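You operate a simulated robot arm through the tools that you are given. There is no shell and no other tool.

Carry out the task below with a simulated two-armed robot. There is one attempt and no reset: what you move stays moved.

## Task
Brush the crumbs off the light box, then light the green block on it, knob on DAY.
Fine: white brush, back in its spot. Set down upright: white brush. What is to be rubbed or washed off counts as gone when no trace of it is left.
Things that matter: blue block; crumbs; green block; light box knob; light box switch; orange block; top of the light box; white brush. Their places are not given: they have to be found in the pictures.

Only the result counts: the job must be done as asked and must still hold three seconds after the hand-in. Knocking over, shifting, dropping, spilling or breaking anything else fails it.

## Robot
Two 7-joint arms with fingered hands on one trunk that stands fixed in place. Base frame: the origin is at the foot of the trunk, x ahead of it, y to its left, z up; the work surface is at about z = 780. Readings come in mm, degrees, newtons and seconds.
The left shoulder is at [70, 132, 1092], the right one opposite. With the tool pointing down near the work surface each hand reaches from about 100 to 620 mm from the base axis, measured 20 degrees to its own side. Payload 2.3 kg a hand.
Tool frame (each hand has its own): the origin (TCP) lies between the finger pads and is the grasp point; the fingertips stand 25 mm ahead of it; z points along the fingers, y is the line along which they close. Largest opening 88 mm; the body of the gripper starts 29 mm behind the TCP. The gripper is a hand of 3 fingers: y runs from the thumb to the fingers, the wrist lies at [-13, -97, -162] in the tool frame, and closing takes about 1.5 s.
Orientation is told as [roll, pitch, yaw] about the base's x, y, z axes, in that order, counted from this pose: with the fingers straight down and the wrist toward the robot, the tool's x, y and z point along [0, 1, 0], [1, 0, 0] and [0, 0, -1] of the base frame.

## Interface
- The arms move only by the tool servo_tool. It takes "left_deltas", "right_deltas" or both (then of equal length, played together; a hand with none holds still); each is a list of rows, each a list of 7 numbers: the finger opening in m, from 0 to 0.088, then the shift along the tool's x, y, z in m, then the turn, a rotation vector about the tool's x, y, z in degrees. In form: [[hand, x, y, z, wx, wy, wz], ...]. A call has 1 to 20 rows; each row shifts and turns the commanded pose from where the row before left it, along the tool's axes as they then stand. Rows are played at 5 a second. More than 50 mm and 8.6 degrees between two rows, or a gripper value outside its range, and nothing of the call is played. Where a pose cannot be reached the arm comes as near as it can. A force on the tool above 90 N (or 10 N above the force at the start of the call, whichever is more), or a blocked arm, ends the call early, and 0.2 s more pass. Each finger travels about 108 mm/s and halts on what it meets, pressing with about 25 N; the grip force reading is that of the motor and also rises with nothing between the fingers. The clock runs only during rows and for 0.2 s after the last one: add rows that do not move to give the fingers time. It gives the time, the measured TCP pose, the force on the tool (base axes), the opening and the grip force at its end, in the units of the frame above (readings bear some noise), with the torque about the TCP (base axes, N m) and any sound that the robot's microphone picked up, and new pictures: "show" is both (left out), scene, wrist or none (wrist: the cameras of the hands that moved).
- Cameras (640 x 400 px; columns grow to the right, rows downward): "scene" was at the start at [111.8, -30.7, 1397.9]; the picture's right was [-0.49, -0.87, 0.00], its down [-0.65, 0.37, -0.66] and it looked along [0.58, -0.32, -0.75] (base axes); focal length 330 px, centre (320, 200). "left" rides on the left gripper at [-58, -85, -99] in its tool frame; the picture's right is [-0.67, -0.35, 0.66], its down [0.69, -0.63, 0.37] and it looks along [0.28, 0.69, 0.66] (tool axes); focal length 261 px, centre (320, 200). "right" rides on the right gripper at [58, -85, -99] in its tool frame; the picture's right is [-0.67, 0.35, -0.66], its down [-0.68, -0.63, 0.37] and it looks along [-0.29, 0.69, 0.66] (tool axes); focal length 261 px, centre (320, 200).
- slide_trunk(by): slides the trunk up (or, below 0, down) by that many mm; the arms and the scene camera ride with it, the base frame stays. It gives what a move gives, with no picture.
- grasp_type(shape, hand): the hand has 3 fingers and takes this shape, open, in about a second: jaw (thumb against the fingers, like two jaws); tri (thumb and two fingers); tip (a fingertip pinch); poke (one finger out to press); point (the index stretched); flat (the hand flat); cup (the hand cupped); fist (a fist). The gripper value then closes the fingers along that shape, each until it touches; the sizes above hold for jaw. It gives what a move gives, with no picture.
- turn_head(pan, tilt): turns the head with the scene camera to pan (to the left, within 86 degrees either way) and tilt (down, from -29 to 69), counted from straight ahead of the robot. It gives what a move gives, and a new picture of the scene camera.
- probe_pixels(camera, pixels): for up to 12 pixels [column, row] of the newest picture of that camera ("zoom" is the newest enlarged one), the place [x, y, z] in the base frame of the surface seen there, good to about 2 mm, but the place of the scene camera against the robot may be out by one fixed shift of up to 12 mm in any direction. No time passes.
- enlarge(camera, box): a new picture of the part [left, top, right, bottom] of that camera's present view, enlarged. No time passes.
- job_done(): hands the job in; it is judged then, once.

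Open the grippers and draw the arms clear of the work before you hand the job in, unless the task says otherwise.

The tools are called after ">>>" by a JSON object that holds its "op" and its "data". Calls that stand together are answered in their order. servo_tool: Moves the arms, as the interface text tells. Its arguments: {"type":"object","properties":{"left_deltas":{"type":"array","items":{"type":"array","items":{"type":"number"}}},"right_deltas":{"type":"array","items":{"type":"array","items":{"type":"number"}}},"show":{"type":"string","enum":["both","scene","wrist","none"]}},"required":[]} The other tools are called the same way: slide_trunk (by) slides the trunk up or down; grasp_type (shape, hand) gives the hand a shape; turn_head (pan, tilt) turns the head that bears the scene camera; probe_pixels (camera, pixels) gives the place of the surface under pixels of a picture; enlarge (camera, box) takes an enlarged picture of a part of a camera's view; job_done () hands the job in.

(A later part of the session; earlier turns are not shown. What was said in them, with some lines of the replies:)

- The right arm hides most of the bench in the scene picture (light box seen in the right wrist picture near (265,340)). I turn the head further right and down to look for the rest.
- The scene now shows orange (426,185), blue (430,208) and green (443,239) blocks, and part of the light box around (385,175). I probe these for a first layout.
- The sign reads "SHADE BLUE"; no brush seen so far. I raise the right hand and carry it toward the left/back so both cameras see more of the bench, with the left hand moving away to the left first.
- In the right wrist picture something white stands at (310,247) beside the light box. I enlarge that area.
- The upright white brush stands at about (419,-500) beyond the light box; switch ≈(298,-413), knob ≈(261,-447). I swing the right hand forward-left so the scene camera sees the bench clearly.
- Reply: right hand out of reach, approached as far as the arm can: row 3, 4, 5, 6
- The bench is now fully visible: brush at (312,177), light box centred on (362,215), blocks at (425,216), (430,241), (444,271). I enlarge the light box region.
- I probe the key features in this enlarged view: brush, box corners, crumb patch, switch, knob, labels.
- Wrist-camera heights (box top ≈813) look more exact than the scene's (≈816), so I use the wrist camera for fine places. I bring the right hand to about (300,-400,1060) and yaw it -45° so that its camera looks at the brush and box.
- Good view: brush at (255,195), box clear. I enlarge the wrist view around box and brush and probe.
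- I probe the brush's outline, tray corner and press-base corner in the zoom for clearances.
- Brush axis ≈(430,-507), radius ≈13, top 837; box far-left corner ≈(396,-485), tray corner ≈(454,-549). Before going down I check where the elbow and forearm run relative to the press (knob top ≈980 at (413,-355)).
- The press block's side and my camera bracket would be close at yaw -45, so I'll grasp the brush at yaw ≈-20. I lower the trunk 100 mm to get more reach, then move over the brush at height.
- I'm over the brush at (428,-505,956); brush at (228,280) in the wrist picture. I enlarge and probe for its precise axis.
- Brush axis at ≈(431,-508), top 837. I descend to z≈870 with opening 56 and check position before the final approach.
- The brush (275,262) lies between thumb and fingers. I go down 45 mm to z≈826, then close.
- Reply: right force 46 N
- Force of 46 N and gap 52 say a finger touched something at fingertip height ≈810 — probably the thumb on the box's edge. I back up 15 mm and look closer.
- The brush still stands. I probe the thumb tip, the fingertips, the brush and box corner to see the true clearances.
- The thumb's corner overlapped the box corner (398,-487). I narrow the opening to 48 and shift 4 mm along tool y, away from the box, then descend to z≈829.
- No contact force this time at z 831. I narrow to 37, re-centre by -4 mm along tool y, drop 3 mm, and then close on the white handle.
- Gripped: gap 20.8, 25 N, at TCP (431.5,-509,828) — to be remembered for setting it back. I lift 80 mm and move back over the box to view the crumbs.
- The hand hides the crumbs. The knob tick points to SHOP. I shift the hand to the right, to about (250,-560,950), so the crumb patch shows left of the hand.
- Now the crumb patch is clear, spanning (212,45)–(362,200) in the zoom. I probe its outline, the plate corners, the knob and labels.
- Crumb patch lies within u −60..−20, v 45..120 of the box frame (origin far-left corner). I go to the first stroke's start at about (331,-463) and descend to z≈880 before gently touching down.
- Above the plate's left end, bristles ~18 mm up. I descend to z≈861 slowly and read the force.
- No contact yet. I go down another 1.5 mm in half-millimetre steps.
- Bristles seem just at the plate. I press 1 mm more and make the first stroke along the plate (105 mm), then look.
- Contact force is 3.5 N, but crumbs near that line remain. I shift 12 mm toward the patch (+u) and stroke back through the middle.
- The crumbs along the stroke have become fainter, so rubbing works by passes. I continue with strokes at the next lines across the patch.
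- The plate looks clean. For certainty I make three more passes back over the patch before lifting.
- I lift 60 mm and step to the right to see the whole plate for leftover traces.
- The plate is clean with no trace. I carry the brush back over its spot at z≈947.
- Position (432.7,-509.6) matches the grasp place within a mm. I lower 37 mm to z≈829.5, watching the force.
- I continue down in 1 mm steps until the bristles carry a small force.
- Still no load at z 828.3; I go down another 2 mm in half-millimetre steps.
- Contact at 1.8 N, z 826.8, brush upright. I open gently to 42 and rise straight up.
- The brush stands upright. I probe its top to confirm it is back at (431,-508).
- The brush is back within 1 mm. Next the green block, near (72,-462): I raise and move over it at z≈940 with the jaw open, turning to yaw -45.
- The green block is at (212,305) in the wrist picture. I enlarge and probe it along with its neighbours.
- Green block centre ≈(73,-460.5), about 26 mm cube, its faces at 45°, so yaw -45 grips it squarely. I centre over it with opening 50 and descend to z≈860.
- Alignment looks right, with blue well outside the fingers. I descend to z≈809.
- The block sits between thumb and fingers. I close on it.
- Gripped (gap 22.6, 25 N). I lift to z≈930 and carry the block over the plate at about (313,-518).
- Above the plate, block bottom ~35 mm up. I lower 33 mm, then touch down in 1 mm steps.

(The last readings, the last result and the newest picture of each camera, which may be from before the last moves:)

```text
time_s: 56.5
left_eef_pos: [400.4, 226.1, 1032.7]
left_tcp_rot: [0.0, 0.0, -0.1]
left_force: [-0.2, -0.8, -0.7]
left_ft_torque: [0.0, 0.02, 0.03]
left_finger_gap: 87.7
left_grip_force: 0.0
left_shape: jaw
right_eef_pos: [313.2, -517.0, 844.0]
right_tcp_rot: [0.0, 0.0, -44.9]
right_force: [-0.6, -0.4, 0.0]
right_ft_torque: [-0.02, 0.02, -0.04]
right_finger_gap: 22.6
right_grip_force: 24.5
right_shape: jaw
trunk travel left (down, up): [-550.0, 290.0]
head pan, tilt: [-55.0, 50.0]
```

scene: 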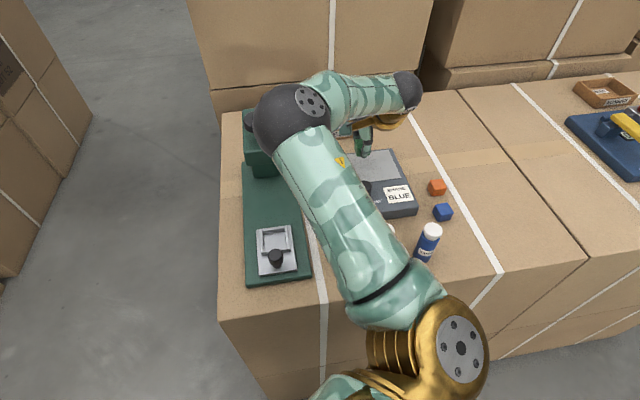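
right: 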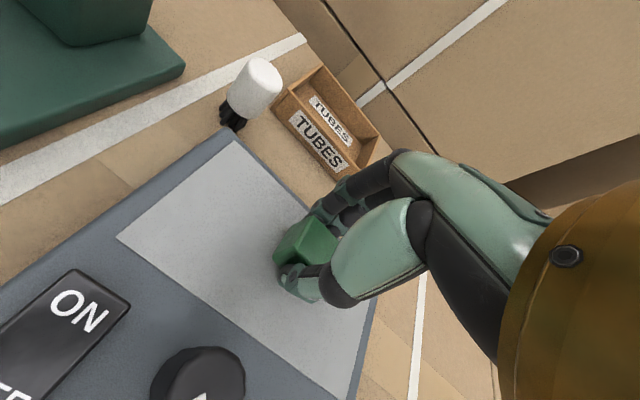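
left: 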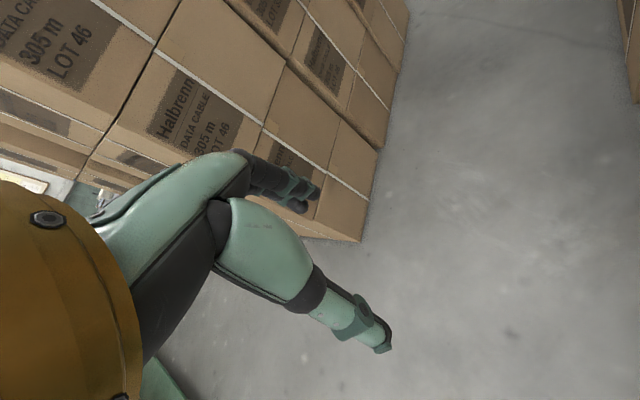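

No contact yet at z 844. I continue another 2.5 mm in half-millimetre steps.

>>> {"op": "servo_tool", "data": {"right_deltas": [[0.015, 0, 0, 0.0005, 0, 0, 0], [0.015, 0, 0, 0.0005, 0, 0, 0], [0.015, 0, 0, 0.0005, 0, 0, 0], [0.015, 0, 0, 0.0005, 0, 0, 0], [0.015, 0, 0, 0.0005, 0, 0, 0], [0.015, 0, 0, 0, 0, 0, 0]], "show": "none"}}

```text
time_s: 57.9
left_eef_pos: [400.4, 225.8, 1031.7]
left_tcp_rot: [0.0, 0.0, 0.0]
left_force: [-0.9, -1.5, 0.2]
left_ft_torque: [-0.04, -0.03, 0.01]
left_finger_gap: 88.0
left_grip_force: 0.0
left_shape: jaw
right_eef_pos: [312.5, -517.8, 840.9]
right_tcp_rot: [0.0, 0.0, -44.9]
right_force: [-0.1, 0.0, 0.0]
right_ft_torque: [-0.01, 0.01, -0.03]
right_finger_gap: 22.5
right_grip_force: 24.5
right_shape: jaw
trunk travel left (down, up): [-550.0, 290.0]
head pan, tilt: [-55.0, 50.0]
```

Still unloaded at z 841 (fingertips ≈816, plate ≈812). I go 1.5 mm more.

>>> {"op": "servo_tool", "data": {"right_deltas": [[0.015, 0, 0, 0.0005, 0, 0, 0], [0.015, 0, 0, 0.0005, 0, 0, 0], [0.015, 0, 0, 0.0005, 0, 0, 0], [0.015, 0, 0, 0, 0, 0, 0]], "show": "wrist"}}

>>> {"op": "enlarge", "data": {"camera": "right", "box": [200, 180, 392, 300]}}

```text
time_s: 58.9
left_eef_pos: [400.5, 226.1, 1033.0]
left_tcp_rot: [0.0, 0.0, -0.1]
left_force: [0.0, -0.4, 0.6]
left_ft_torque: [0.03, 0.02, 0.02]
left_finger_gap: 87.6
left_grip_force: 0.1
left_shape: jaw
right_eef_pos: [312.5, -517.3, 840.5]
right_tcp_rot: [0.0, 0.1, -44.9]
right_force: [-0.2, -0.3, 0.7]
right_ft_torque: [0.0, 0.03, -0.02]
right_finger_gap: 22.6
right_grip_force: 25.1
right_shape: jaw
trunk travel left (down, up): [-550.0, 290.0]
head pan, tilt: [-55.0, 50.0]
```

right: 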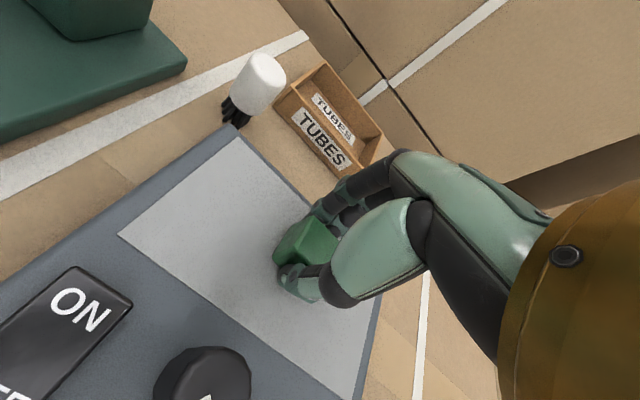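

```text
3.33 times, centred on (296, 240) of right
```

zoom: 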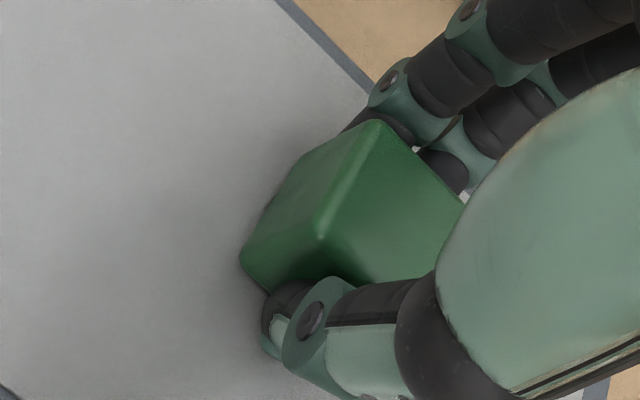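

It is at or within a fraction of a mm of contact. I press 0.8 mm further, then open gently and rise.

>>> {"op": "servo_tool", "data": {"right_deltas": [[0.015, 0, 0, 0.0004, 0, 0, 0], [0.015, 0, 0, 0.0004, 0, 0, 0], [0.015, 0, 0, 0, 0, 0, 0]], "show": "none"}}

```text
time_s: 59.7
left_eef_pos: [401.4, 226.0, 1031.8]
left_tcp_rot: [0.0, 0.0, 0.1]
left_force: [-0.1, -0.2, -0.4]
left_ft_torque: [-0.01, 0.02, 0.02]
left_finger_gap: 87.5
left_grip_force: 0.0
left_shape: jaw
right_eef_pos: [312.6, -517.0, 839.9]
right_tcp_rot: [0.1, 0.0, -44.9]
right_force: [-0.4, 0.0, 0.2]
right_ft_torque: [0.03, 0.0, -0.02]
right_finger_gap: 22.3
right_grip_force: 24.8
right_shape: jaw
trunk travel left (down, up): [-550.0, 290.0]
head pan, tilt: [-55.0, 50.0]
```

Still free at 839.9; another 1 mm down in small steps.

>>> {"op": "servo_tool", "data": {"right_deltas": [[0.015, 0, 0, 0.0005, 0, 0, 0], [0.015, 0, 0, 0.0005, 0, 0, 0], [0.015, 0, 0, 0, 0, 0, 0], [0.015, 0, 0, 0, 0, 0, 0]], "show": "none"}}

```text
time_s: 60.7
left_eef_pos: [401.0, 225.1, 1032.4]
left_tcp_rot: [0.0, 0.0, 0.0]
left_force: [0.7, -0.2, -0.4]
left_ft_torque: [0.02, 0.0, 0.0]
left_finger_gap: 87.6
left_grip_force: 0.0
left_shape: jaw
right_eef_pos: [312.2, -517.5, 838.5]
right_tcp_rot: [0.0, 0.0, -44.9]
right_force: [-1.0, -0.1, 1.4]
right_ft_torque: [0.0, -0.01, -0.03]
right_finger_gap: 22.7
right_grip_force: 25.0
right_shape: jaw
trunk travel left (down, up): [-550.0, 290.0]
head pan, tilt: [-55.0, 50.0]
```

A contact force of 1.4 N shows. I open to 46 and rise 80 mm.

>>> {"op": "servo_tool", "data": {"right_deltas": [[0.024, 0, 0, 0, 0, 0, 0], [0.03, 0, 0, 0, 0, 0, 0], [0.04, 0, 0, 0, 0, 0, 0], [0.048, 0, 0, 0, 0, 0, 0], [0.048, 0, 0, 0, 0, 0, 0], [0.048, 0, 0, -0.01, 0, 0, 0], [0.048, 0, 0, -0.03, 0, 0, 0], [0.048, 0, 0, -0.04, 0, 0, 0], [0.048, 0, 0, 0, 0, 0, 0]], "show": "wrist"}}

>>> {"op": "enlarge", "data": {"camera": "right", "box": [80, 200, 336, 360]}}

```text
time_s: 62.7
left_eef_pos: [400.6, 225.1, 1031.6]
left_tcp_rot: [0.0, 0.0, 0.0]
left_force: [-0.5, -0.2, -0.2]
left_ft_torque: [0.02, 0.0, 0.02]
left_finger_gap: 87.7
left_grip_force: 0.0
left_shape: jaw
right_eef_pos: [313.3, -516.4, 918.1]
right_tcp_rot: [0.0, 0.0, -44.9]
right_force: [-0.3, -0.2, 0.7]
right_ft_torque: [-0.02, 0.0, 0.01]
right_finger_gap: 47.3
right_grip_force: 0.1
right_shape: jaw
trunk travel left (down, up): [-550.0, 290.0]
head pan, tilt: [-55.0, 50.0]
```

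right: 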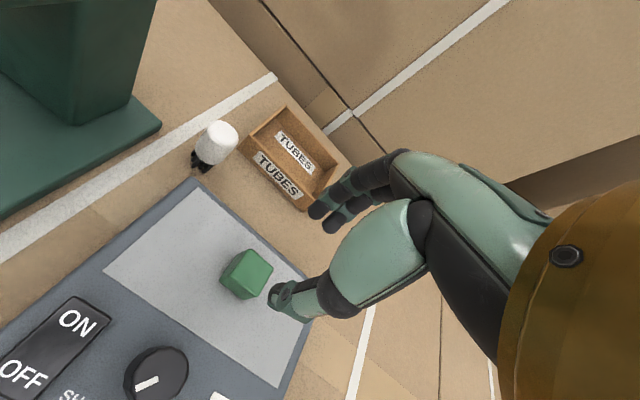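

```text
2.50 times, centred on (208, 280) of right
```

zoom: 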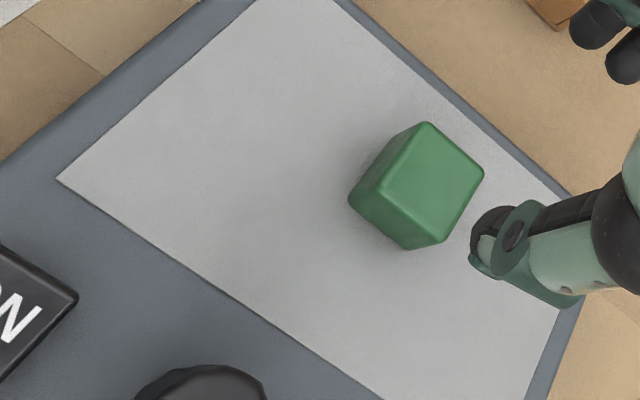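

The green block stands on the plate. Next the knob: I move over it (≈(264.5,-452)) and yaw to -90, so the +90° turn from SHOP to DAY ends at yaw 0.

>>> {"op": "servo_tool", "data": {"right_deltas": [[0.048, 0.0055, -0.04, 0, 0, 0, 0], [0.048, 0.0055, -0.0395, 0, 0, 0, 0], [0.048, 0, 0, 0, 0, 0, 7.5], [0.048, 0, 0, 0, 0, 0, 7.5], [0.048, 0, 0, 0, 0, 0, 7.5], [0.048, 0, 0, 0, 0, 0, 7.5], [0.048, 0, 0, 0, 0, 0, 7.5], [0.048, 0, 0, 0, 0, 0, 7.5], [0.048, 0, 0, 0, 0, 0, 0]]}}

>>> {"op": "enlarge", "data": {"camera": "right", "box": [120, 200, 376, 360]}}

```text
time_s: 64.7
left_eef_pos: [400.6, 224.6, 1032.4]
left_tcp_rot: [0.0, 0.0, 0.0]
left_force: [0.1, 0.4, 0.2]
left_ft_torque: [0.01, -0.01, 0.03]
left_finger_gap: 87.7
left_grip_force: 0.2
left_shape: jaw
right_eef_pos: [262.2, -454.3, 919.5]
right_tcp_rot: [-0.1, -0.1, -90.0]
right_force: [0.3, -0.8, -0.1]
right_ft_torque: [0.04, 0.01, 0.03]
right_finger_gap: 47.8
right_grip_force: 0.0
right_shape: jaw
trunk travel left (down, up): [-550.0, 290.0]
head pan, tilt: [-55.0, 50.0]
```

scene: 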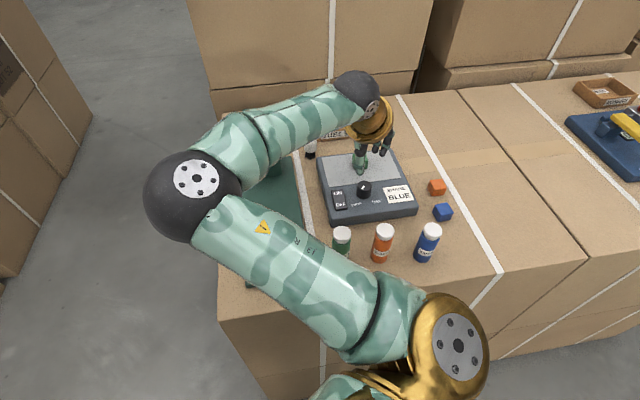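
right: 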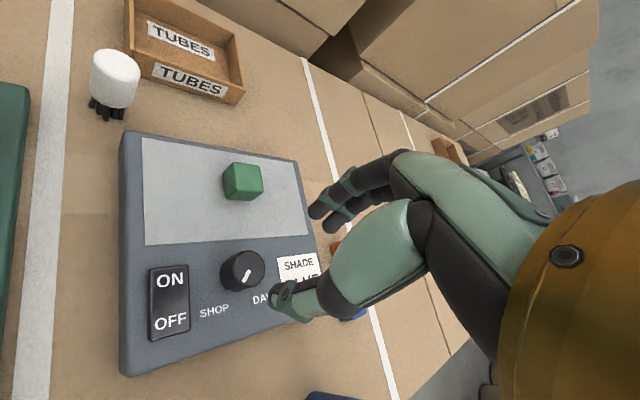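

```text
2.50 times, centred on (248, 280) of right
```

zoom: 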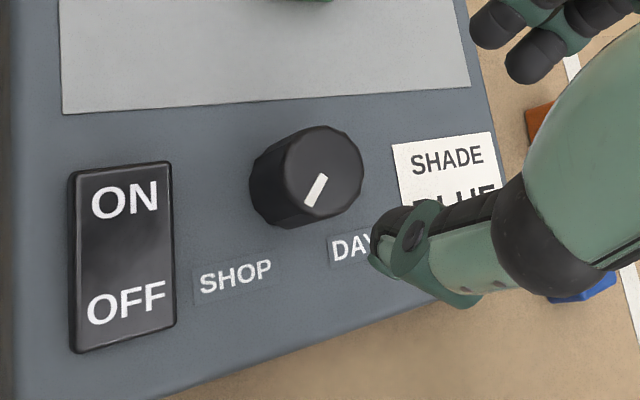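

A clear view of the knob. I probe its rim, tick ends and labels to get the exact centre and angles.

>>> {"op": "probe_pixels", "data": {"camera": "zoom", "pixels": [[322, 176], [307, 206], [318, 172], [358, 165], [330, 132], [285, 180], [275, 160], [318, 220], [345, 150], [236, 277], [355, 246], [300, 150]]}}

>>> {"op": "enlarge", "data": {"camera": "right", "box": [208, 240, 288, 290]}}

```text
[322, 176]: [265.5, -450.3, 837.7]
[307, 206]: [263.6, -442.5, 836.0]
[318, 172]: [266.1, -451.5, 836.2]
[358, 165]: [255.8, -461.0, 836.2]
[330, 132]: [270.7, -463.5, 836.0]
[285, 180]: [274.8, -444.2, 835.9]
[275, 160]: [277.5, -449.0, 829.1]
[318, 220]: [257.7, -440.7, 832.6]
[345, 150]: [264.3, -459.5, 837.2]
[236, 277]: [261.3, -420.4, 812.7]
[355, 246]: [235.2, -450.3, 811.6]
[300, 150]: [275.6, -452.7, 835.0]
```

```text
8.00 times, centred on (248, 265) of right
```

zoom: 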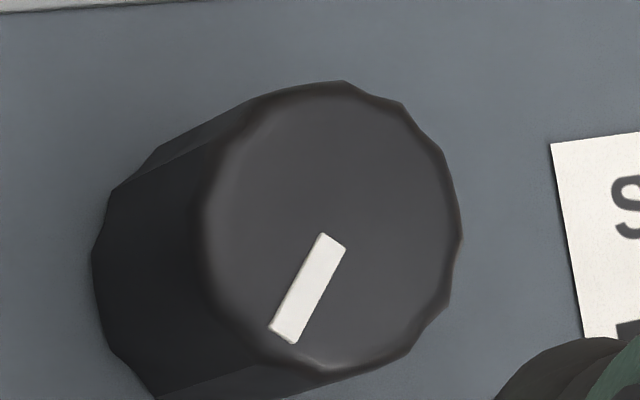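

I probe on this finer zoom: centre, tick ends, rim.

>>> {"op": "probe_pixels", "data": {"camera": "zoom", "pixels": [[334, 225], [333, 243], [285, 330], [215, 215], [448, 235], [335, 95], [338, 355], [420, 130], [240, 310], [250, 130], [425, 320]]}}

```text
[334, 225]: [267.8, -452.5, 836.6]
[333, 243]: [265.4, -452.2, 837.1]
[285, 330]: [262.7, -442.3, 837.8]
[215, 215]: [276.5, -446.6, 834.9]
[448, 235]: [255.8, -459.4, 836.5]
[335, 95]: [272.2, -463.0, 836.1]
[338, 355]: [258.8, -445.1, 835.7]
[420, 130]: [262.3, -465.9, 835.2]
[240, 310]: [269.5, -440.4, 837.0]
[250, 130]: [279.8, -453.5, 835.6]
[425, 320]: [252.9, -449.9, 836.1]
```

Knob centre ≈(266,-453), radius ≈13; tick at ≈100–105°, SHOP ≈98°, DAY ≈172° (CCW), so a turn of about +72° is needed. I descend over it with opening 42 to z≈843.

>>> {"op": "servo_tool", "data": {"right_deltas": [[0.042, 0.002, 0, 0.02, 0, 0, 0], [0.042, 0, 0, 0.025, 0, 0, 0], [0.042, 0, 0, 0.015, 0, 0, 0], [0.042, 0, 0, 0.01, 0, 0, 0], [0.042, 0, 0, 0.006, 0, 0, 0], [0.042, 0, 0, 0, 0, 0, 0]], "show": "wrist"}}

>>> {"op": "enlarge", "data": {"camera": "right", "box": [200, 160, 392, 300]}}

```text
time_s: 66.1
left_eef_pos: [401.7, 224.9, 1032.7]
left_tcp_rot: [0.0, 0.0, 0.0]
left_force: [-0.7, 0.0, -0.2]
left_ft_torque: [0.0, -0.05, -0.01]
left_finger_gap: 87.8
left_grip_force: 0.0
left_shape: jaw
right_eef_pos: [266.3, -453.9, 843.1]
right_tcp_rot: [0.0, 0.0, -90.1]
right_force: [0.4, -0.8, -0.3]
right_ft_torque: [-0.03, 0.02, 0.01]
right_finger_gap: 42.5
right_grip_force: 0.0
right_shape: jaw
trunk travel left (down, up): [-550.0, 290.0]
head pan, tilt: [-55.0, 50.0]
```

right: 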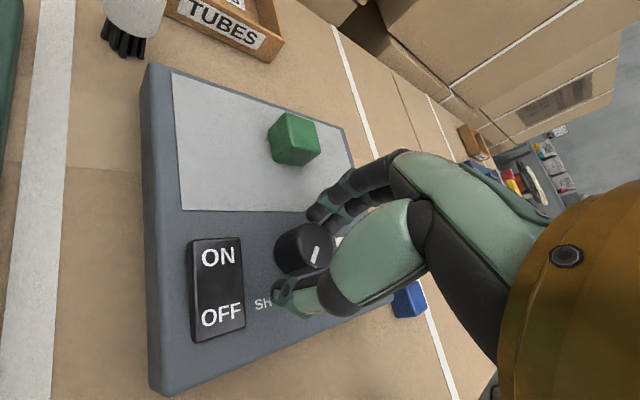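

```text
2.86 times, centred on (296, 230) of right
```

zoom: 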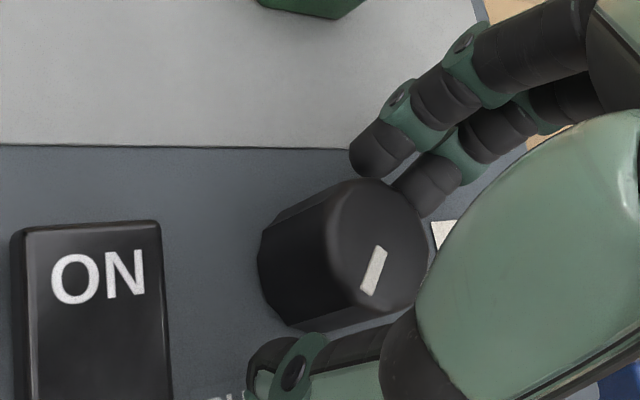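

The knob lies between thumb and fingers. I close on it.

>>> {"op": "servo_tool", "data": {"right_deltas": [[0.032, 0, 0, 0, 0, 0, 0], [0.026, 0, 0, 0, 0, 0, 0], [0.02, 0, 0, 0, 0, 0, 0], [0.018, 0, 0, 0, 0, 0, 0], [0.018, 0, 0, 0, 0, 0, 0]], "show": "wrist"}}

>>> {"op": "enlarge", "data": {"camera": "right", "box": [200, 160, 392, 300]}}

```text
time_s: 67.3
left_eef_pos: [399.5, 226.3, 1031.6]
left_tcp_rot: [-0.1, 0.0, -0.1]
left_force: [0.2, 0.3, -0.3]
left_ft_torque: [0.03, 0.0, 0.0]
left_finger_gap: 87.6
left_grip_force: 0.1
left_shape: jaw
right_eef_pos: [267.7, -453.3, 843.0]
right_tcp_rot: [0.1, 0.0, -90.0]
right_force: [-0.2, 1.3, -2.3]
right_ft_torque: [-0.01, -0.01, -0.04]
right_finger_gap: 19.7
right_grip_force: 25.4
right_shape: jaw
trunk travel left (down, up): [-550.0, 290.0]
head pan, tilt: [-55.0, 50.0]
```

right: 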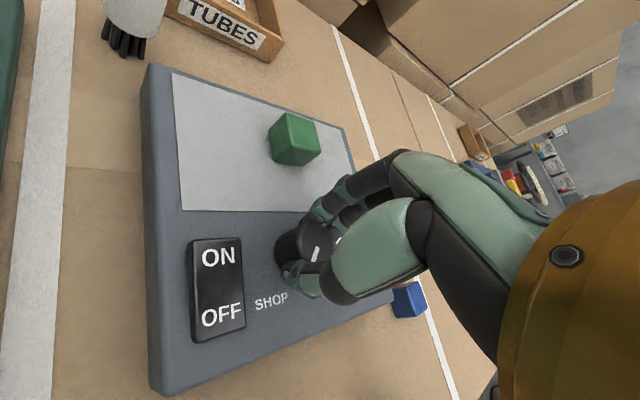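

```text
2.86 times, centred on (296, 230) of right
```

zoom: 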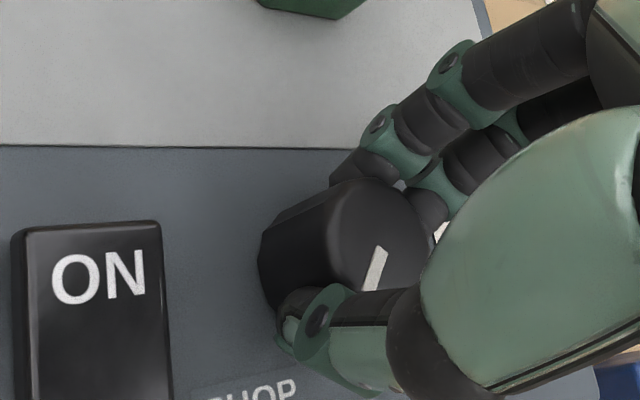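

Gripped. I turn the knob counter-clockwise, 32° first, watching the torque.

>>> {"op": "servo_tool", "data": {"right_deltas": [[0.018, 0, 0, 0, 0, 0, -8], [0.018, 0, 0, 0, 0, 0, -8], [0.018, 0, 0, 0, 0, 0, -8], [0.018, 0, 0, 0, 0, 0, -8], [0.018, 0, 0, 0, 0, 0, 0]], "show": "wrist"}}

>>> {"op": "enlarge", "data": {"camera": "right", "box": [200, 160, 392, 300]}}

```text
time_s: 68.5
left_eef_pos: [400.5, 225.6, 1032.7]
left_tcp_rot: [-0.1, 0.1, -0.1]
left_force: [-1.0, 0.1, -0.3]
left_ft_torque: [0.01, -0.01, -0.01]
left_finger_gap: 87.6
left_grip_force: 0.0
left_shape: jaw
right_eef_pos: [265.1, -453.5, 842.6]
right_tcp_rot: [-0.1, 0.0, -57.9]
right_force: [-1.7, 2.3, -0.6]
right_ft_torque: [0.03, 0.02, -0.01]
right_finger_gap: 19.7
right_grip_force: 24.0
right_shape: jaw
trunk travel left (down, up): [-550.0, 290.0]
head pan, tilt: [-55.0, 50.0]
```

right: 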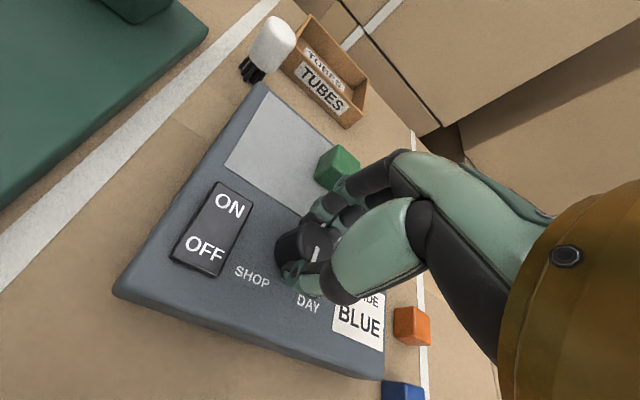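

```text
2.86 times, centred on (296, 230) of right
```

zoom: 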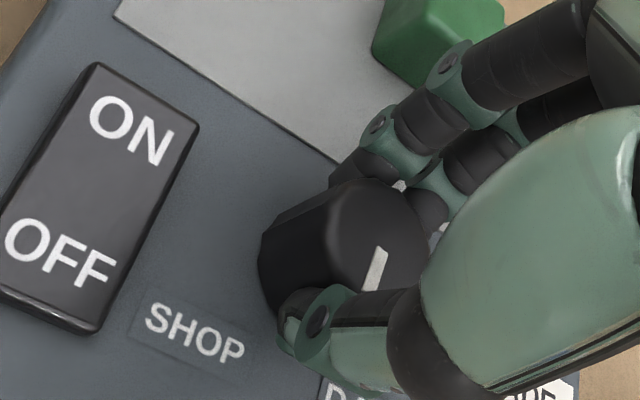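

The knob turns with the hand (tick fixed relative to the fingers). I turn another 40°.

>>> {"op": "servo_tool", "data": {"right_deltas": [[0.018, 0, 0, 0, 0, 0, -8], [0.018, 0, 0, 0, 0, 0, -8], [0.018, 0, 0, 0, 0, 0, -8], [0.018, 0, 0, 0, 0, 0, -8], [0.018, 0, 0, 0, 0, 0, -8], [0.018, 0, 0, 0, 0, 0, 0]], "show": "wrist"}}

>>> {"op": "enlarge", "data": {"camera": "right", "box": [200, 180, 392, 320]}}

```text
time_s: 69.9
left_eef_pos: [398.8, 225.1, 1032.3]
left_tcp_rot: [0.0, 0.1, 0.0]
left_force: [-0.2, -0.5, 0.3]
left_ft_torque: [0.01, 0.01, 0.0]
left_finger_gap: 87.5
left_grip_force: 0.1
left_shape: jaw
right_eef_pos: [266.1, -453.3, 841.9]
right_tcp_rot: [0.0, -0.1, -17.8]
right_force: [-1.4, -1.4, 2.2]
right_ft_torque: [-0.03, 0.04, 0.0]
right_finger_gap: 19.7
right_grip_force: 24.9
right_shape: jaw
trunk travel left (down, up): [-550.0, 290.0]
head pan, tilt: [-55.0, 50.0]
```

right: 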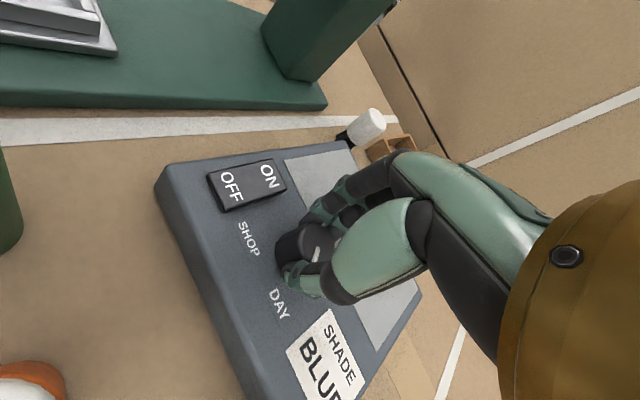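

```text
2.86 times, centred on (296, 250) of right
```

zoom: 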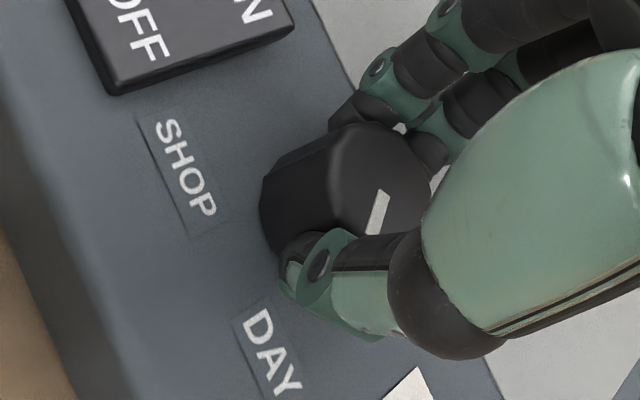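

I release the knob, rise 75 mm and check where the tick points.

>>> {"op": "servo_tool", "data": {"right_deltas": [[0.024, 0, 0, 0, 0, 0, 0], [0.034, 0, 0, 0, 0, 0, 0], [0.044, 0, 0, 0, 0, 0, 0], [0.044, 0, 0, 0, 0, 0, 0], [0.044, 0, 0, -0.015, 0, 0, 0], [0.044, 0, 0, -0.03, 0, 0, 0], [0.044, 0, 0, -0.03, 0, 0, 0], [0.044, 0, 0, 0, 0, 0, 0]], "show": "wrist"}}

>>> {"op": "enlarge", "data": {"camera": "right", "box": [160, 220, 288, 300]}}

```text
time_s: 71.7
left_eef_pos: [400.6, 225.3, 1032.2]
left_tcp_rot: [-0.1, 0.0, 0.0]
left_force: [0.3, 0.3, 0.3]
left_ft_torque: [0.01, 0.02, -0.02]
left_finger_gap: 87.7
left_grip_force: 0.0
left_shape: jaw
right_eef_pos: [266.5, -454.7, 916.1]
right_tcp_rot: [-0.1, 0.0, -18.0]
right_force: [0.5, 0.0, -0.4]
right_ft_torque: [0.0, 0.02, 0.0]
right_finger_gap: 43.6
right_grip_force: 0.1
right_shape: jaw
trunk travel left (down, up): [-550.0, 290.0]
head pan, tilt: [-55.0, 50.0]
```

right: 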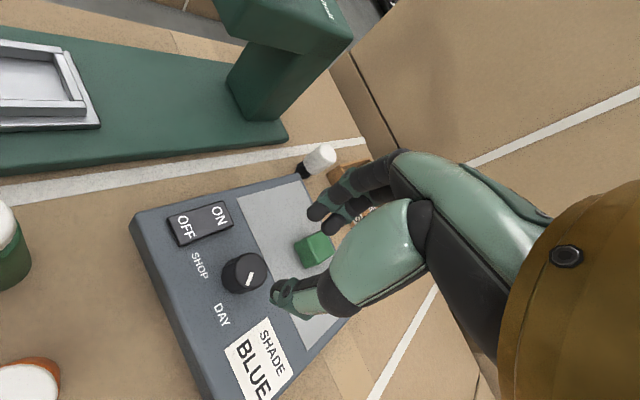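

```text
5.00 times, centred on (224, 260) of right
```

zoom: 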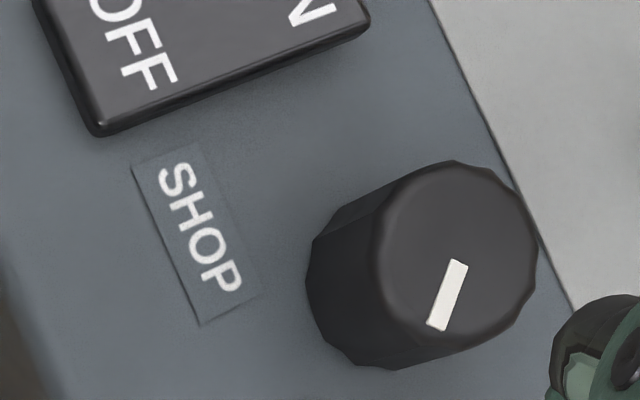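

The tick now points down in the zoom. I probe its ends, the rim, and the DAY and SHOP labels.

>>> {"op": "probe_pixels", "data": {"camera": "zoom", "pixels": [[458, 265], [438, 324], [458, 252], [388, 240], [528, 260], [460, 170], [455, 335], [195, 230]]}}

>>> {"op": "probe_pixels", "data": {"camera": "right", "pixels": [[222, 314], [222, 311], [221, 317], [218, 306], [227, 322], [199, 265]]}}

>>> {"op": "enlarge", "data": {"camera": "right", "box": [176, 240, 304, 340]}}

```text
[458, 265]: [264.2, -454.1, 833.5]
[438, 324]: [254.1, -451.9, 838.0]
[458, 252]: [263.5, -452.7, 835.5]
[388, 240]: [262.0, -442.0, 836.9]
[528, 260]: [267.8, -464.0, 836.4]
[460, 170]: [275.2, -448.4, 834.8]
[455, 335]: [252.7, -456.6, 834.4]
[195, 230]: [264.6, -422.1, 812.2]
```

```text
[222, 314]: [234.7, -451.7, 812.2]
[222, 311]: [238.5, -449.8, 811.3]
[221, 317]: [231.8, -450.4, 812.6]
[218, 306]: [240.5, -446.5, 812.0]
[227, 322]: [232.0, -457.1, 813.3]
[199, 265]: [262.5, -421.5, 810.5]
```

```text
4.00 times, centred on (240, 290) of right
```

zoom: 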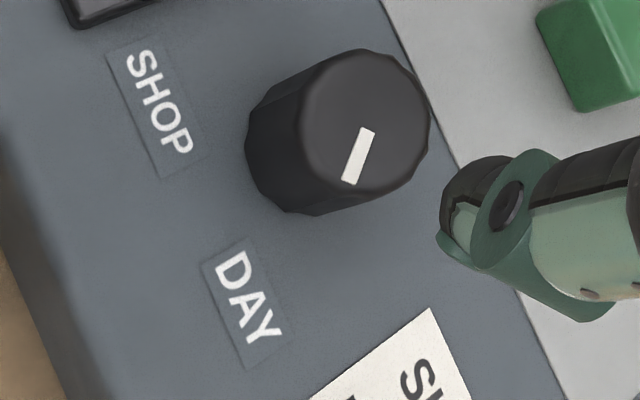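

By image geometry the tick now lies at ≈175–180°, near DAY's ≈175°. I check it from the scene camera too.

>>> {"op": "turn_head", "data": {"pan": -55, "tilt": 52}}

>>> {"op": "enlarge", "data": {"camera": "scene", "box": [312, 130, 424, 200]}}

```text
time_s: 72.3
left_eef_pos: [401.3, 225.0, 1032.4]
left_tcp_rot: [-0.1, 0.1, 0.0]
left_force: [0.6, -1.0, -0.9]
left_ft_torque: [-0.01, -0.02, -0.01]
left_finger_gap: 87.3
left_grip_force: 0.0
left_shape: jaw
right_eef_pos: [265.4, -454.2, 916.6]
right_tcp_rot: [0.0, 0.0, -17.9]
right_force: [-0.3, 0.3, -0.6]
right_ft_torque: [0.05, 0.01, -0.01]
right_finger_gap: 43.4
right_grip_force: 0.1
right_shape: jaw
trunk travel left (down, up): [-550.0, 290.0]
head pan, tilt: [-55.0, 52.0]
```

scene: 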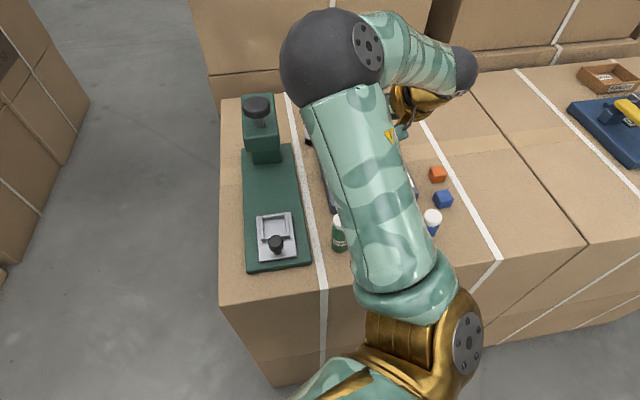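

```text
5.71 times, centred on (368, 165) of scene
```

zoom: 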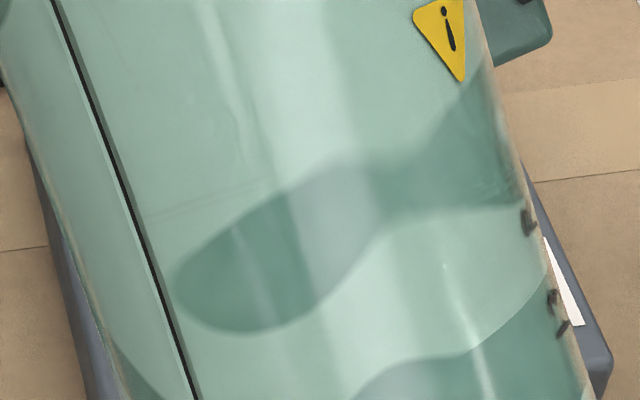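

The arm blocks that view; I'll recheck the knob later. Now I probe the rocker switch in the current wrist picture to plan pressing its ON end.

>>> {"op": "probe_pixels", "data": {"camera": "right", "pixels": [[219, 214], [186, 228], [202, 221], [226, 203], [232, 220], [172, 219], [182, 243], [212, 208], [225, 225], [178, 232], [195, 212], [210, 232]]}}

>>> {"op": "enlarge", "data": {"camera": "right", "box": [150, 180, 278, 260]}}

```text
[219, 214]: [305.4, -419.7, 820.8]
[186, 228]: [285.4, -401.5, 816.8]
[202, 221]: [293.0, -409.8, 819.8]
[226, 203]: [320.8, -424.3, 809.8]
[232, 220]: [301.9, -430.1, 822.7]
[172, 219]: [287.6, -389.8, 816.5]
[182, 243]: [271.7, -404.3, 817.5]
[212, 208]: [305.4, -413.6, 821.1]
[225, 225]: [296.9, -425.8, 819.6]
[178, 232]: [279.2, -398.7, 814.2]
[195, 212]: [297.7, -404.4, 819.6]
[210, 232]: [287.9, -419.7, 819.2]
```

```text
5.00 times, centred on (214, 220) of right
```

zoom: 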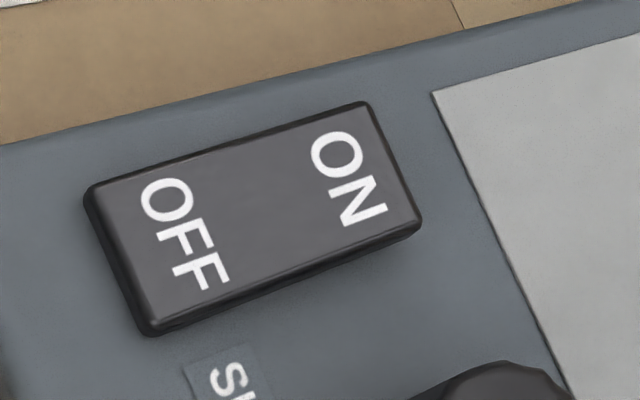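

ON end centre ≈(305,-420), raised (z 821) against OFF (z 816), so it is now OFF. I close the fingers and move over the ON end at (307,-423), z≈875.

>>> {"op": "servo_tool", "data": {"right_deltas": [[0.02, 0.0212, 0.015, 0, 0, 0, 0], [0.0, 0.0211, 0.0149, 0, 0, 0, 0], [0.0, 0, 0, 0.02, 0, 0, 0], [0.0, 0, 0, 0.022, 0, 0, 0], [0.0, 0, 0, 0, 0, 0, 0]], "show": "wrist"}}

>>> {"op": "enlarge", "data": {"camera": "right", "box": [160, 180, 352, 320]}}

```text
time_s: 73.5
left_eef_pos: [400.0, 226.5, 1032.2]
left_tcp_rot: [0.0, 0.1, 0.0]
left_force: [-0.4, -0.6, 0.1]
left_ft_torque: [0.0, -0.02, 0.0]
left_finger_gap: 87.9
left_grip_force: 0.1
left_shape: jaw
right_eef_pos: [306.9, -422.2, 875.2]
right_tcp_rot: [0.0, 0.0, -17.9]
right_force: [0.5, -0.3, 0.2]
right_ft_torque: [0.02, -0.04, 0.0]
right_finger_gap: 0.0
right_grip_force: 25.6
right_shape: jaw
trunk travel left (down, up): [-550.0, 290.0]
head pan, tilt: [-55.0, 52.0]
```

right: 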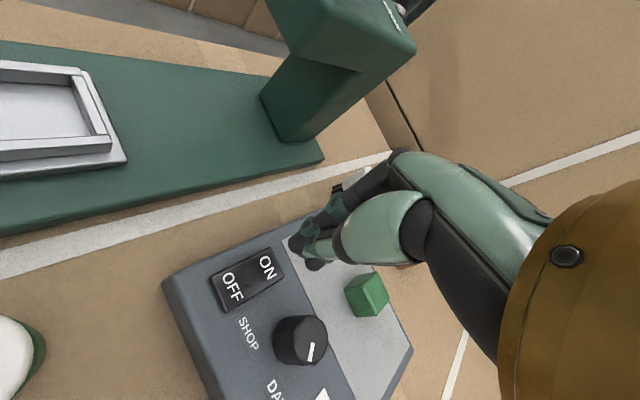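

```text
2.86 times, centred on (256, 250) of right
```

zoom: 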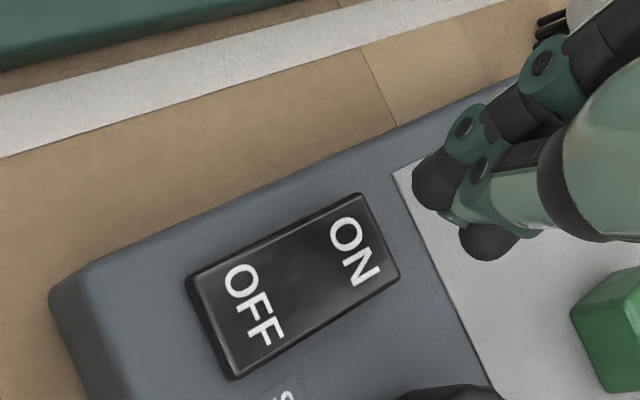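

I probe the closed fingertips (zoom (430,190), (490,245)) to learn their real position above the switch.

>>> {"op": "probe_pixels", "data": {"camera": "zoom", "pixels": [[430, 185], [425, 205], [490, 245], [470, 235], [515, 235], [460, 215], [350, 250]]}}

```text
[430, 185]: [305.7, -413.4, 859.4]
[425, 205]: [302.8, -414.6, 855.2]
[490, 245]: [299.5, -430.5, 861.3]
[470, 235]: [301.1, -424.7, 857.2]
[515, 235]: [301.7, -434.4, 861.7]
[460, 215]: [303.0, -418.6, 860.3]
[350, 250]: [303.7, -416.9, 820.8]
```

Fingertips are centred over the ON end. I descend to contact and then press in small steps to about z 838.

>>> {"op": "servo_tool", "data": {"right_deltas": [[0.0, 0, 0, 0.015, 0, 0, 0], [0.0, 0, 0, 0.012, 0, 0, 0], [0.0, 0, 0, 0.002, 0, 0, 0], [0.0, 0, 0, 0.002, 0, 0, 0], [0.0, 0, 0, 0.002, 0, 0, 0], [0.0, 0, 0, 0.002, 0, 0, 0], [0.0, 0, 0, 0.0, 0, 0, 0]], "show": "wrist"}}

>>> {"op": "enlarge", "data": {"camera": "right", "box": [160, 180, 352, 320]}}

```text
time_s: 75.1
left_eef_pos: [399.7, 226.1, 1033.8]
left_tcp_rot: [0.0, 0.0, 0.0]
left_force: [0.2, 0.0, 0.5]
left_ft_torque: [0.0, 0.0, 0.03]
left_finger_gap: 87.7
left_grip_force: 0.0
left_shape: jaw
right_eef_pos: [308.9, -421.8, 841.5]
right_tcp_rot: [-0.1, -0.2, -18.0]
right_force: [3.6, -6.4, 14.8]
right_ft_torque: [-0.26, -0.05, 0.02]
right_finger_gap: 0.0
right_grip_force: 24.6
right_shape: jaw
trunk travel left (down, up): [-550.0, 290.0]
head pan, tilt: [-55.0, 52.0]
```

right: 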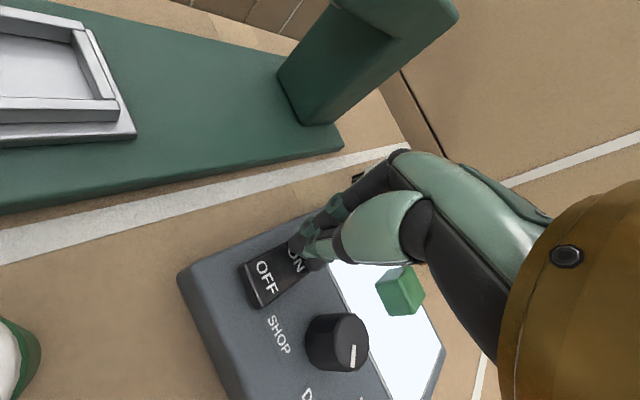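

```text
2.86 times, centred on (256, 250) of right
```

zoom: 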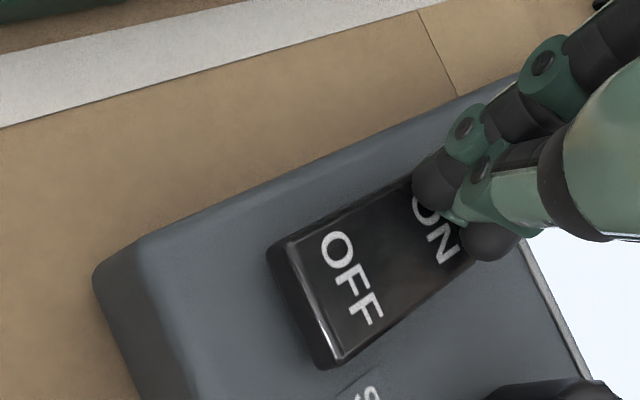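

The plate glows white and the OFF end has risen: the switch is ON. I lift straight up and back to view block and knob.

>>> {"op": "servo_tool", "data": {"right_deltas": [[0.0, 0, 0, -0.01, 0, 0, 0], [0.0, 0, 0, -0.03, 0, 0, 0], [0.0, 0, 0, -0.04, 0, 0, 0], [0.0, 0, 0, -0.04, 0, 0, 0], [0.04, 0, 0, -0.04, 0, 0, 0], [0.04, 0, -0.04, 0, 0, 0, 0], [0.04, 0, -0.04, 0, 0, 0, 0], [0.04, 0, 0, 0, 0, 0, 0]], "show": "both"}}

>>> {"op": "enlarge", "data": {"camera": "right", "box": [160, 180, 352, 300]}}

```text
time_s: 76.9
left_eef_pos: [400.1, 225.3, 1032.0]
left_tcp_rot: [0.0, -0.1, 0.0]
left_force: [0.0, 0.5, 0.5]
left_ft_torque: [-0.01, -0.01, 0.0]
left_finger_gap: 87.6
left_grip_force: 0.1
left_shape: jaw
right_eef_pos: [230.5, -397.5, 999.9]
right_tcp_rot: [0.1, 0.0, -18.0]
right_force: [-0.3, -0.2, 0.0]
right_ft_torque: [-0.03, -0.04, 0.02]
right_finger_gap: 39.8
right_grip_force: 0.1
right_shape: jaw
trunk travel left (down, up): [-550.0, 290.0]
head pan, tilt: [-55.0, 52.0]
```

scene: 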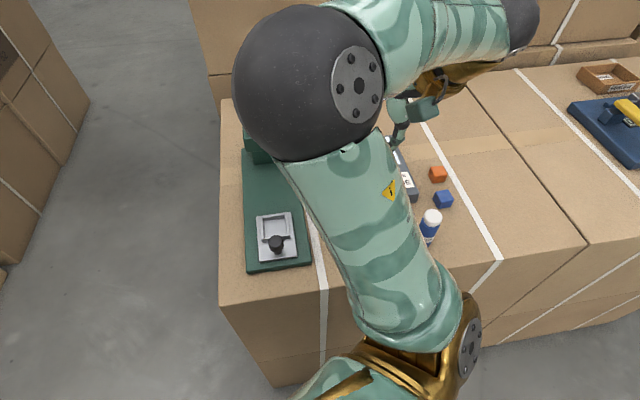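
right: 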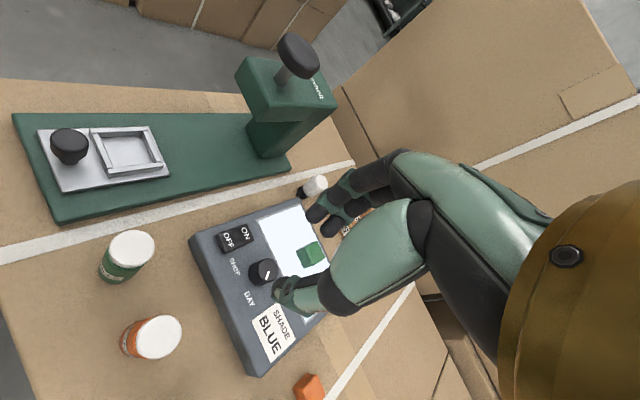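

```text
3.33 times, centred on (256, 240) of right
```

zoom: 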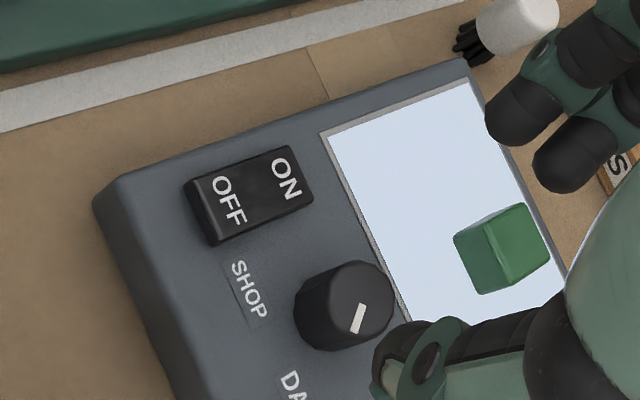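

The light is on with the green block on the plate. I raise the trunk again and park the right arm forward-left, high, to inspect everything with the scene camera.

>>> {"op": "slide_trunk", "data": {"by": 100}}

>>> {"op": "servo_tool", "data": {"right_deltas": [[0.06, 0, 0, 0, 0, 0, -6], [0.06, 0, 0, 0, 0, 0, -6], [0.06, 0, 0, 0, 0, 0, -6], [0.06, 0.03, 0.03, 0, 0, 0, 0], [0.06, 0.03, 0.03, 0, 0, 0, 0], [0.06, 0.03, 0.03, 0, 0, 0, 0], [0.06, 0.03, 0.03, 0, 0, 0, 0], [0.06, 0.03, 0.03, 0, 0, 0, 0], [0.06, 0.03, 0.03, 0, 0, 0, 0], [0.06, 0.03, 0.03, 0, 0, 0, 0], [0.06, 0, 0.03, 0, 0, 0, 0], [0.06, 0, 0, 0, 0, 0, 0]], "show": "scene"}}

```text
time_s: 78.2
left_eef_pos: [399.8, 226.1, 1132.0]
left_tcp_rot: [0.1, 0.0, 0.0]
left_force: [-0.3, 0.7, 0.3]
left_ft_torque: [0.0, 0.0, -0.01]
left_finger_gap: 87.6
left_grip_force: 0.0
left_shape: jaw
right_eef_pos: [229.8, -397.8, 1099.6]
right_tcp_rot: [0.0, 0.0, -17.9]
right_force: [0.3, 0.3, 0.9]
right_ft_torque: [0.0, -0.04, 0.02]
right_finger_gap: 39.9
right_grip_force: 0.1
right_shape: jaw
trunk travel left (down, up): [-650.0, 190.0]
head pan, tilt: [-55.0, 52.0]
```

```text
time_s: 80.8
left_eef_pos: [400.7, 225.4, 1132.1]
left_tcp_rot: [0.1, -0.1, -0.1]
left_force: [0.5, 0.1, 0.1]
left_ft_torque: [0.0, 0.03, 0.01]
left_finger_gap: 87.3
left_grip_force: 0.0
left_shape: jaw
right_eef_pos: [471.6, -189.3, 1100.8]
right_tcp_rot: [0.6, -0.4, -0.3]
right_force: [0.2, -0.6, 0.3]
right_ft_torque: [-0.02, -0.02, -0.01]
right_finger_gap: 59.5
right_grip_force: 0.0
right_shape: jaw
trunk travel left (down, up): [-650.0, 190.0]
head pan, tilt: [-55.0, 52.0]
```

scene: 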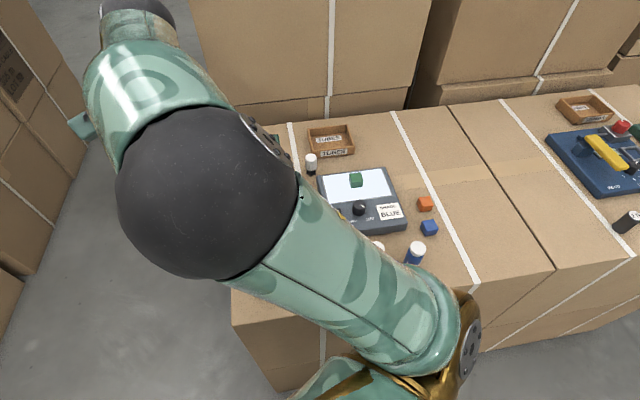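

Now I enlarge the light box to inspect the knob, labels, block and brush.

>>> {"op": "enlarge", "data": {"camera": "scene", "box": [324, 185, 404, 235]}}

>>> {"op": "enlarge", "data": {"camera": "scene", "box": [290, 120, 450, 270]}}

```text
8.00 times, centred on (364, 210) of scene
```

zoom: 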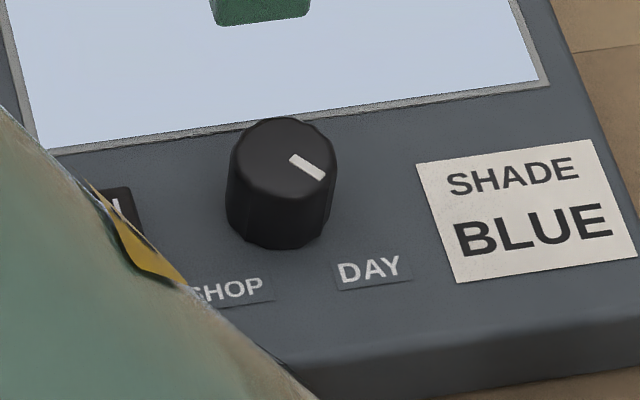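

```text
2.67 times, centred on (370, 195) of scene
```

zoom: 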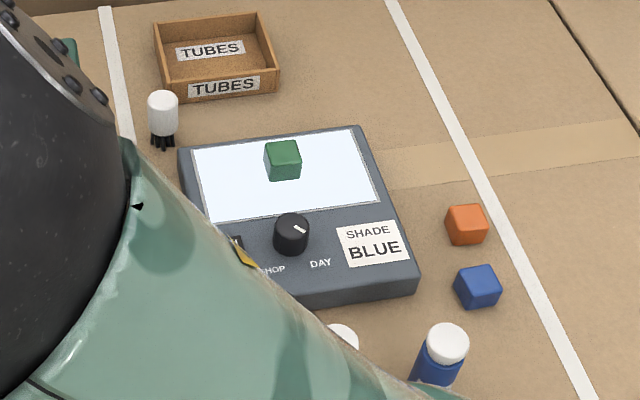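

The tick points to DAY, the light is daylight-white, and block and brush stand upright. I enlarge the plate once more for traces and probe brush position.

>>> {"op": "enlarge", "data": {"camera": "scene", "box": [300, 145, 412, 215]}}

>>> {"op": "servo_tool", "data": {"right_deltas": [[0.088, 0, 0, 0, 0, 0, 0], [0.088, 0, 0, 0, 0, 0, 0], [0.088, 0, 0, 0, 0, 0, 0]], "show": "none"}}

```text
5.71 times, centred on (356, 180) of scene
```

zoom: 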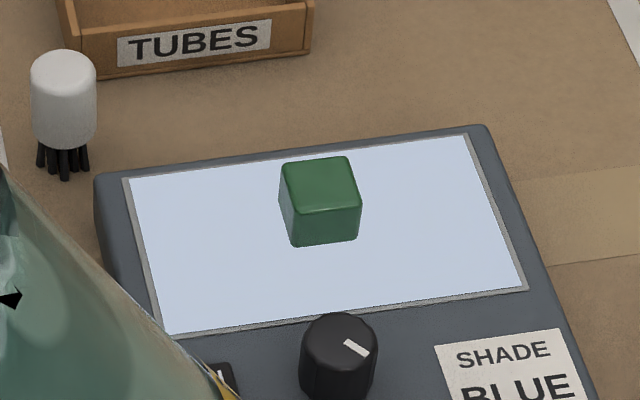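

```text
time_s: 81.6
left_eef_pos: [399.9, 225.9, 1132.6]
left_tcp_rot: [0.1, -0.1, 0.0]
left_force: [1.1, 0.3, -1.0]
left_ft_torque: [-0.02, 0.01, 0.0]
left_finger_gap: 87.7
left_grip_force: 0.1
left_shape: jaw
right_eef_pos: [470.9, -190.3, 1097.4]
right_tcp_rot: [0.7, 0.0, -0.4]
right_force: [0.0, -0.6, 0.8]
right_ft_torque: [0.01, -0.02, 0.01]
right_finger_gap: 87.6
right_grip_force: 0.0
right_shape: jaw
trunk travel left (down, up): [-650.0, 190.0]
head pan, tilt: [-55.0, 52.0]
```

The plate is clean and lit, the green block is on it, the knob is on DAY and the brush is upright in its spot. Both hands are open and clear, so I hand the job in.

>>> {"op": "job_done", "data": {}}

```text
The job is handed in.
```

I handed the job in with the crumbs brushed off, the green block lit on the light box, and the knob on DAY. I don't have the verdict, only what the cameras and readings showed.

- **Crumbs:** I brushed the whole patch in several passes. Close-up pictures of the plate, before and after lighting, show no trace left.
- **White brush:** It stands upright and is back within about 1 mm of where I found it.
- **Green block:** It sits on the light plate. The switch is on ON and the plate glows a bluish white.
- **Knob:** The tick points at DAY, within about 5 degrees by my estimate from the pictures.
- **Side contact:** While first reaching for the brush, the thumb pressed on the box's corner with 46 N. I backed off, and neither the box nor the brush appeared to have moved.
- **Sign:** The box carries a sign reading "SHADE BLUE". I followed your instruction and used the green block.

Both hands were open and clear of the work at hand-in.
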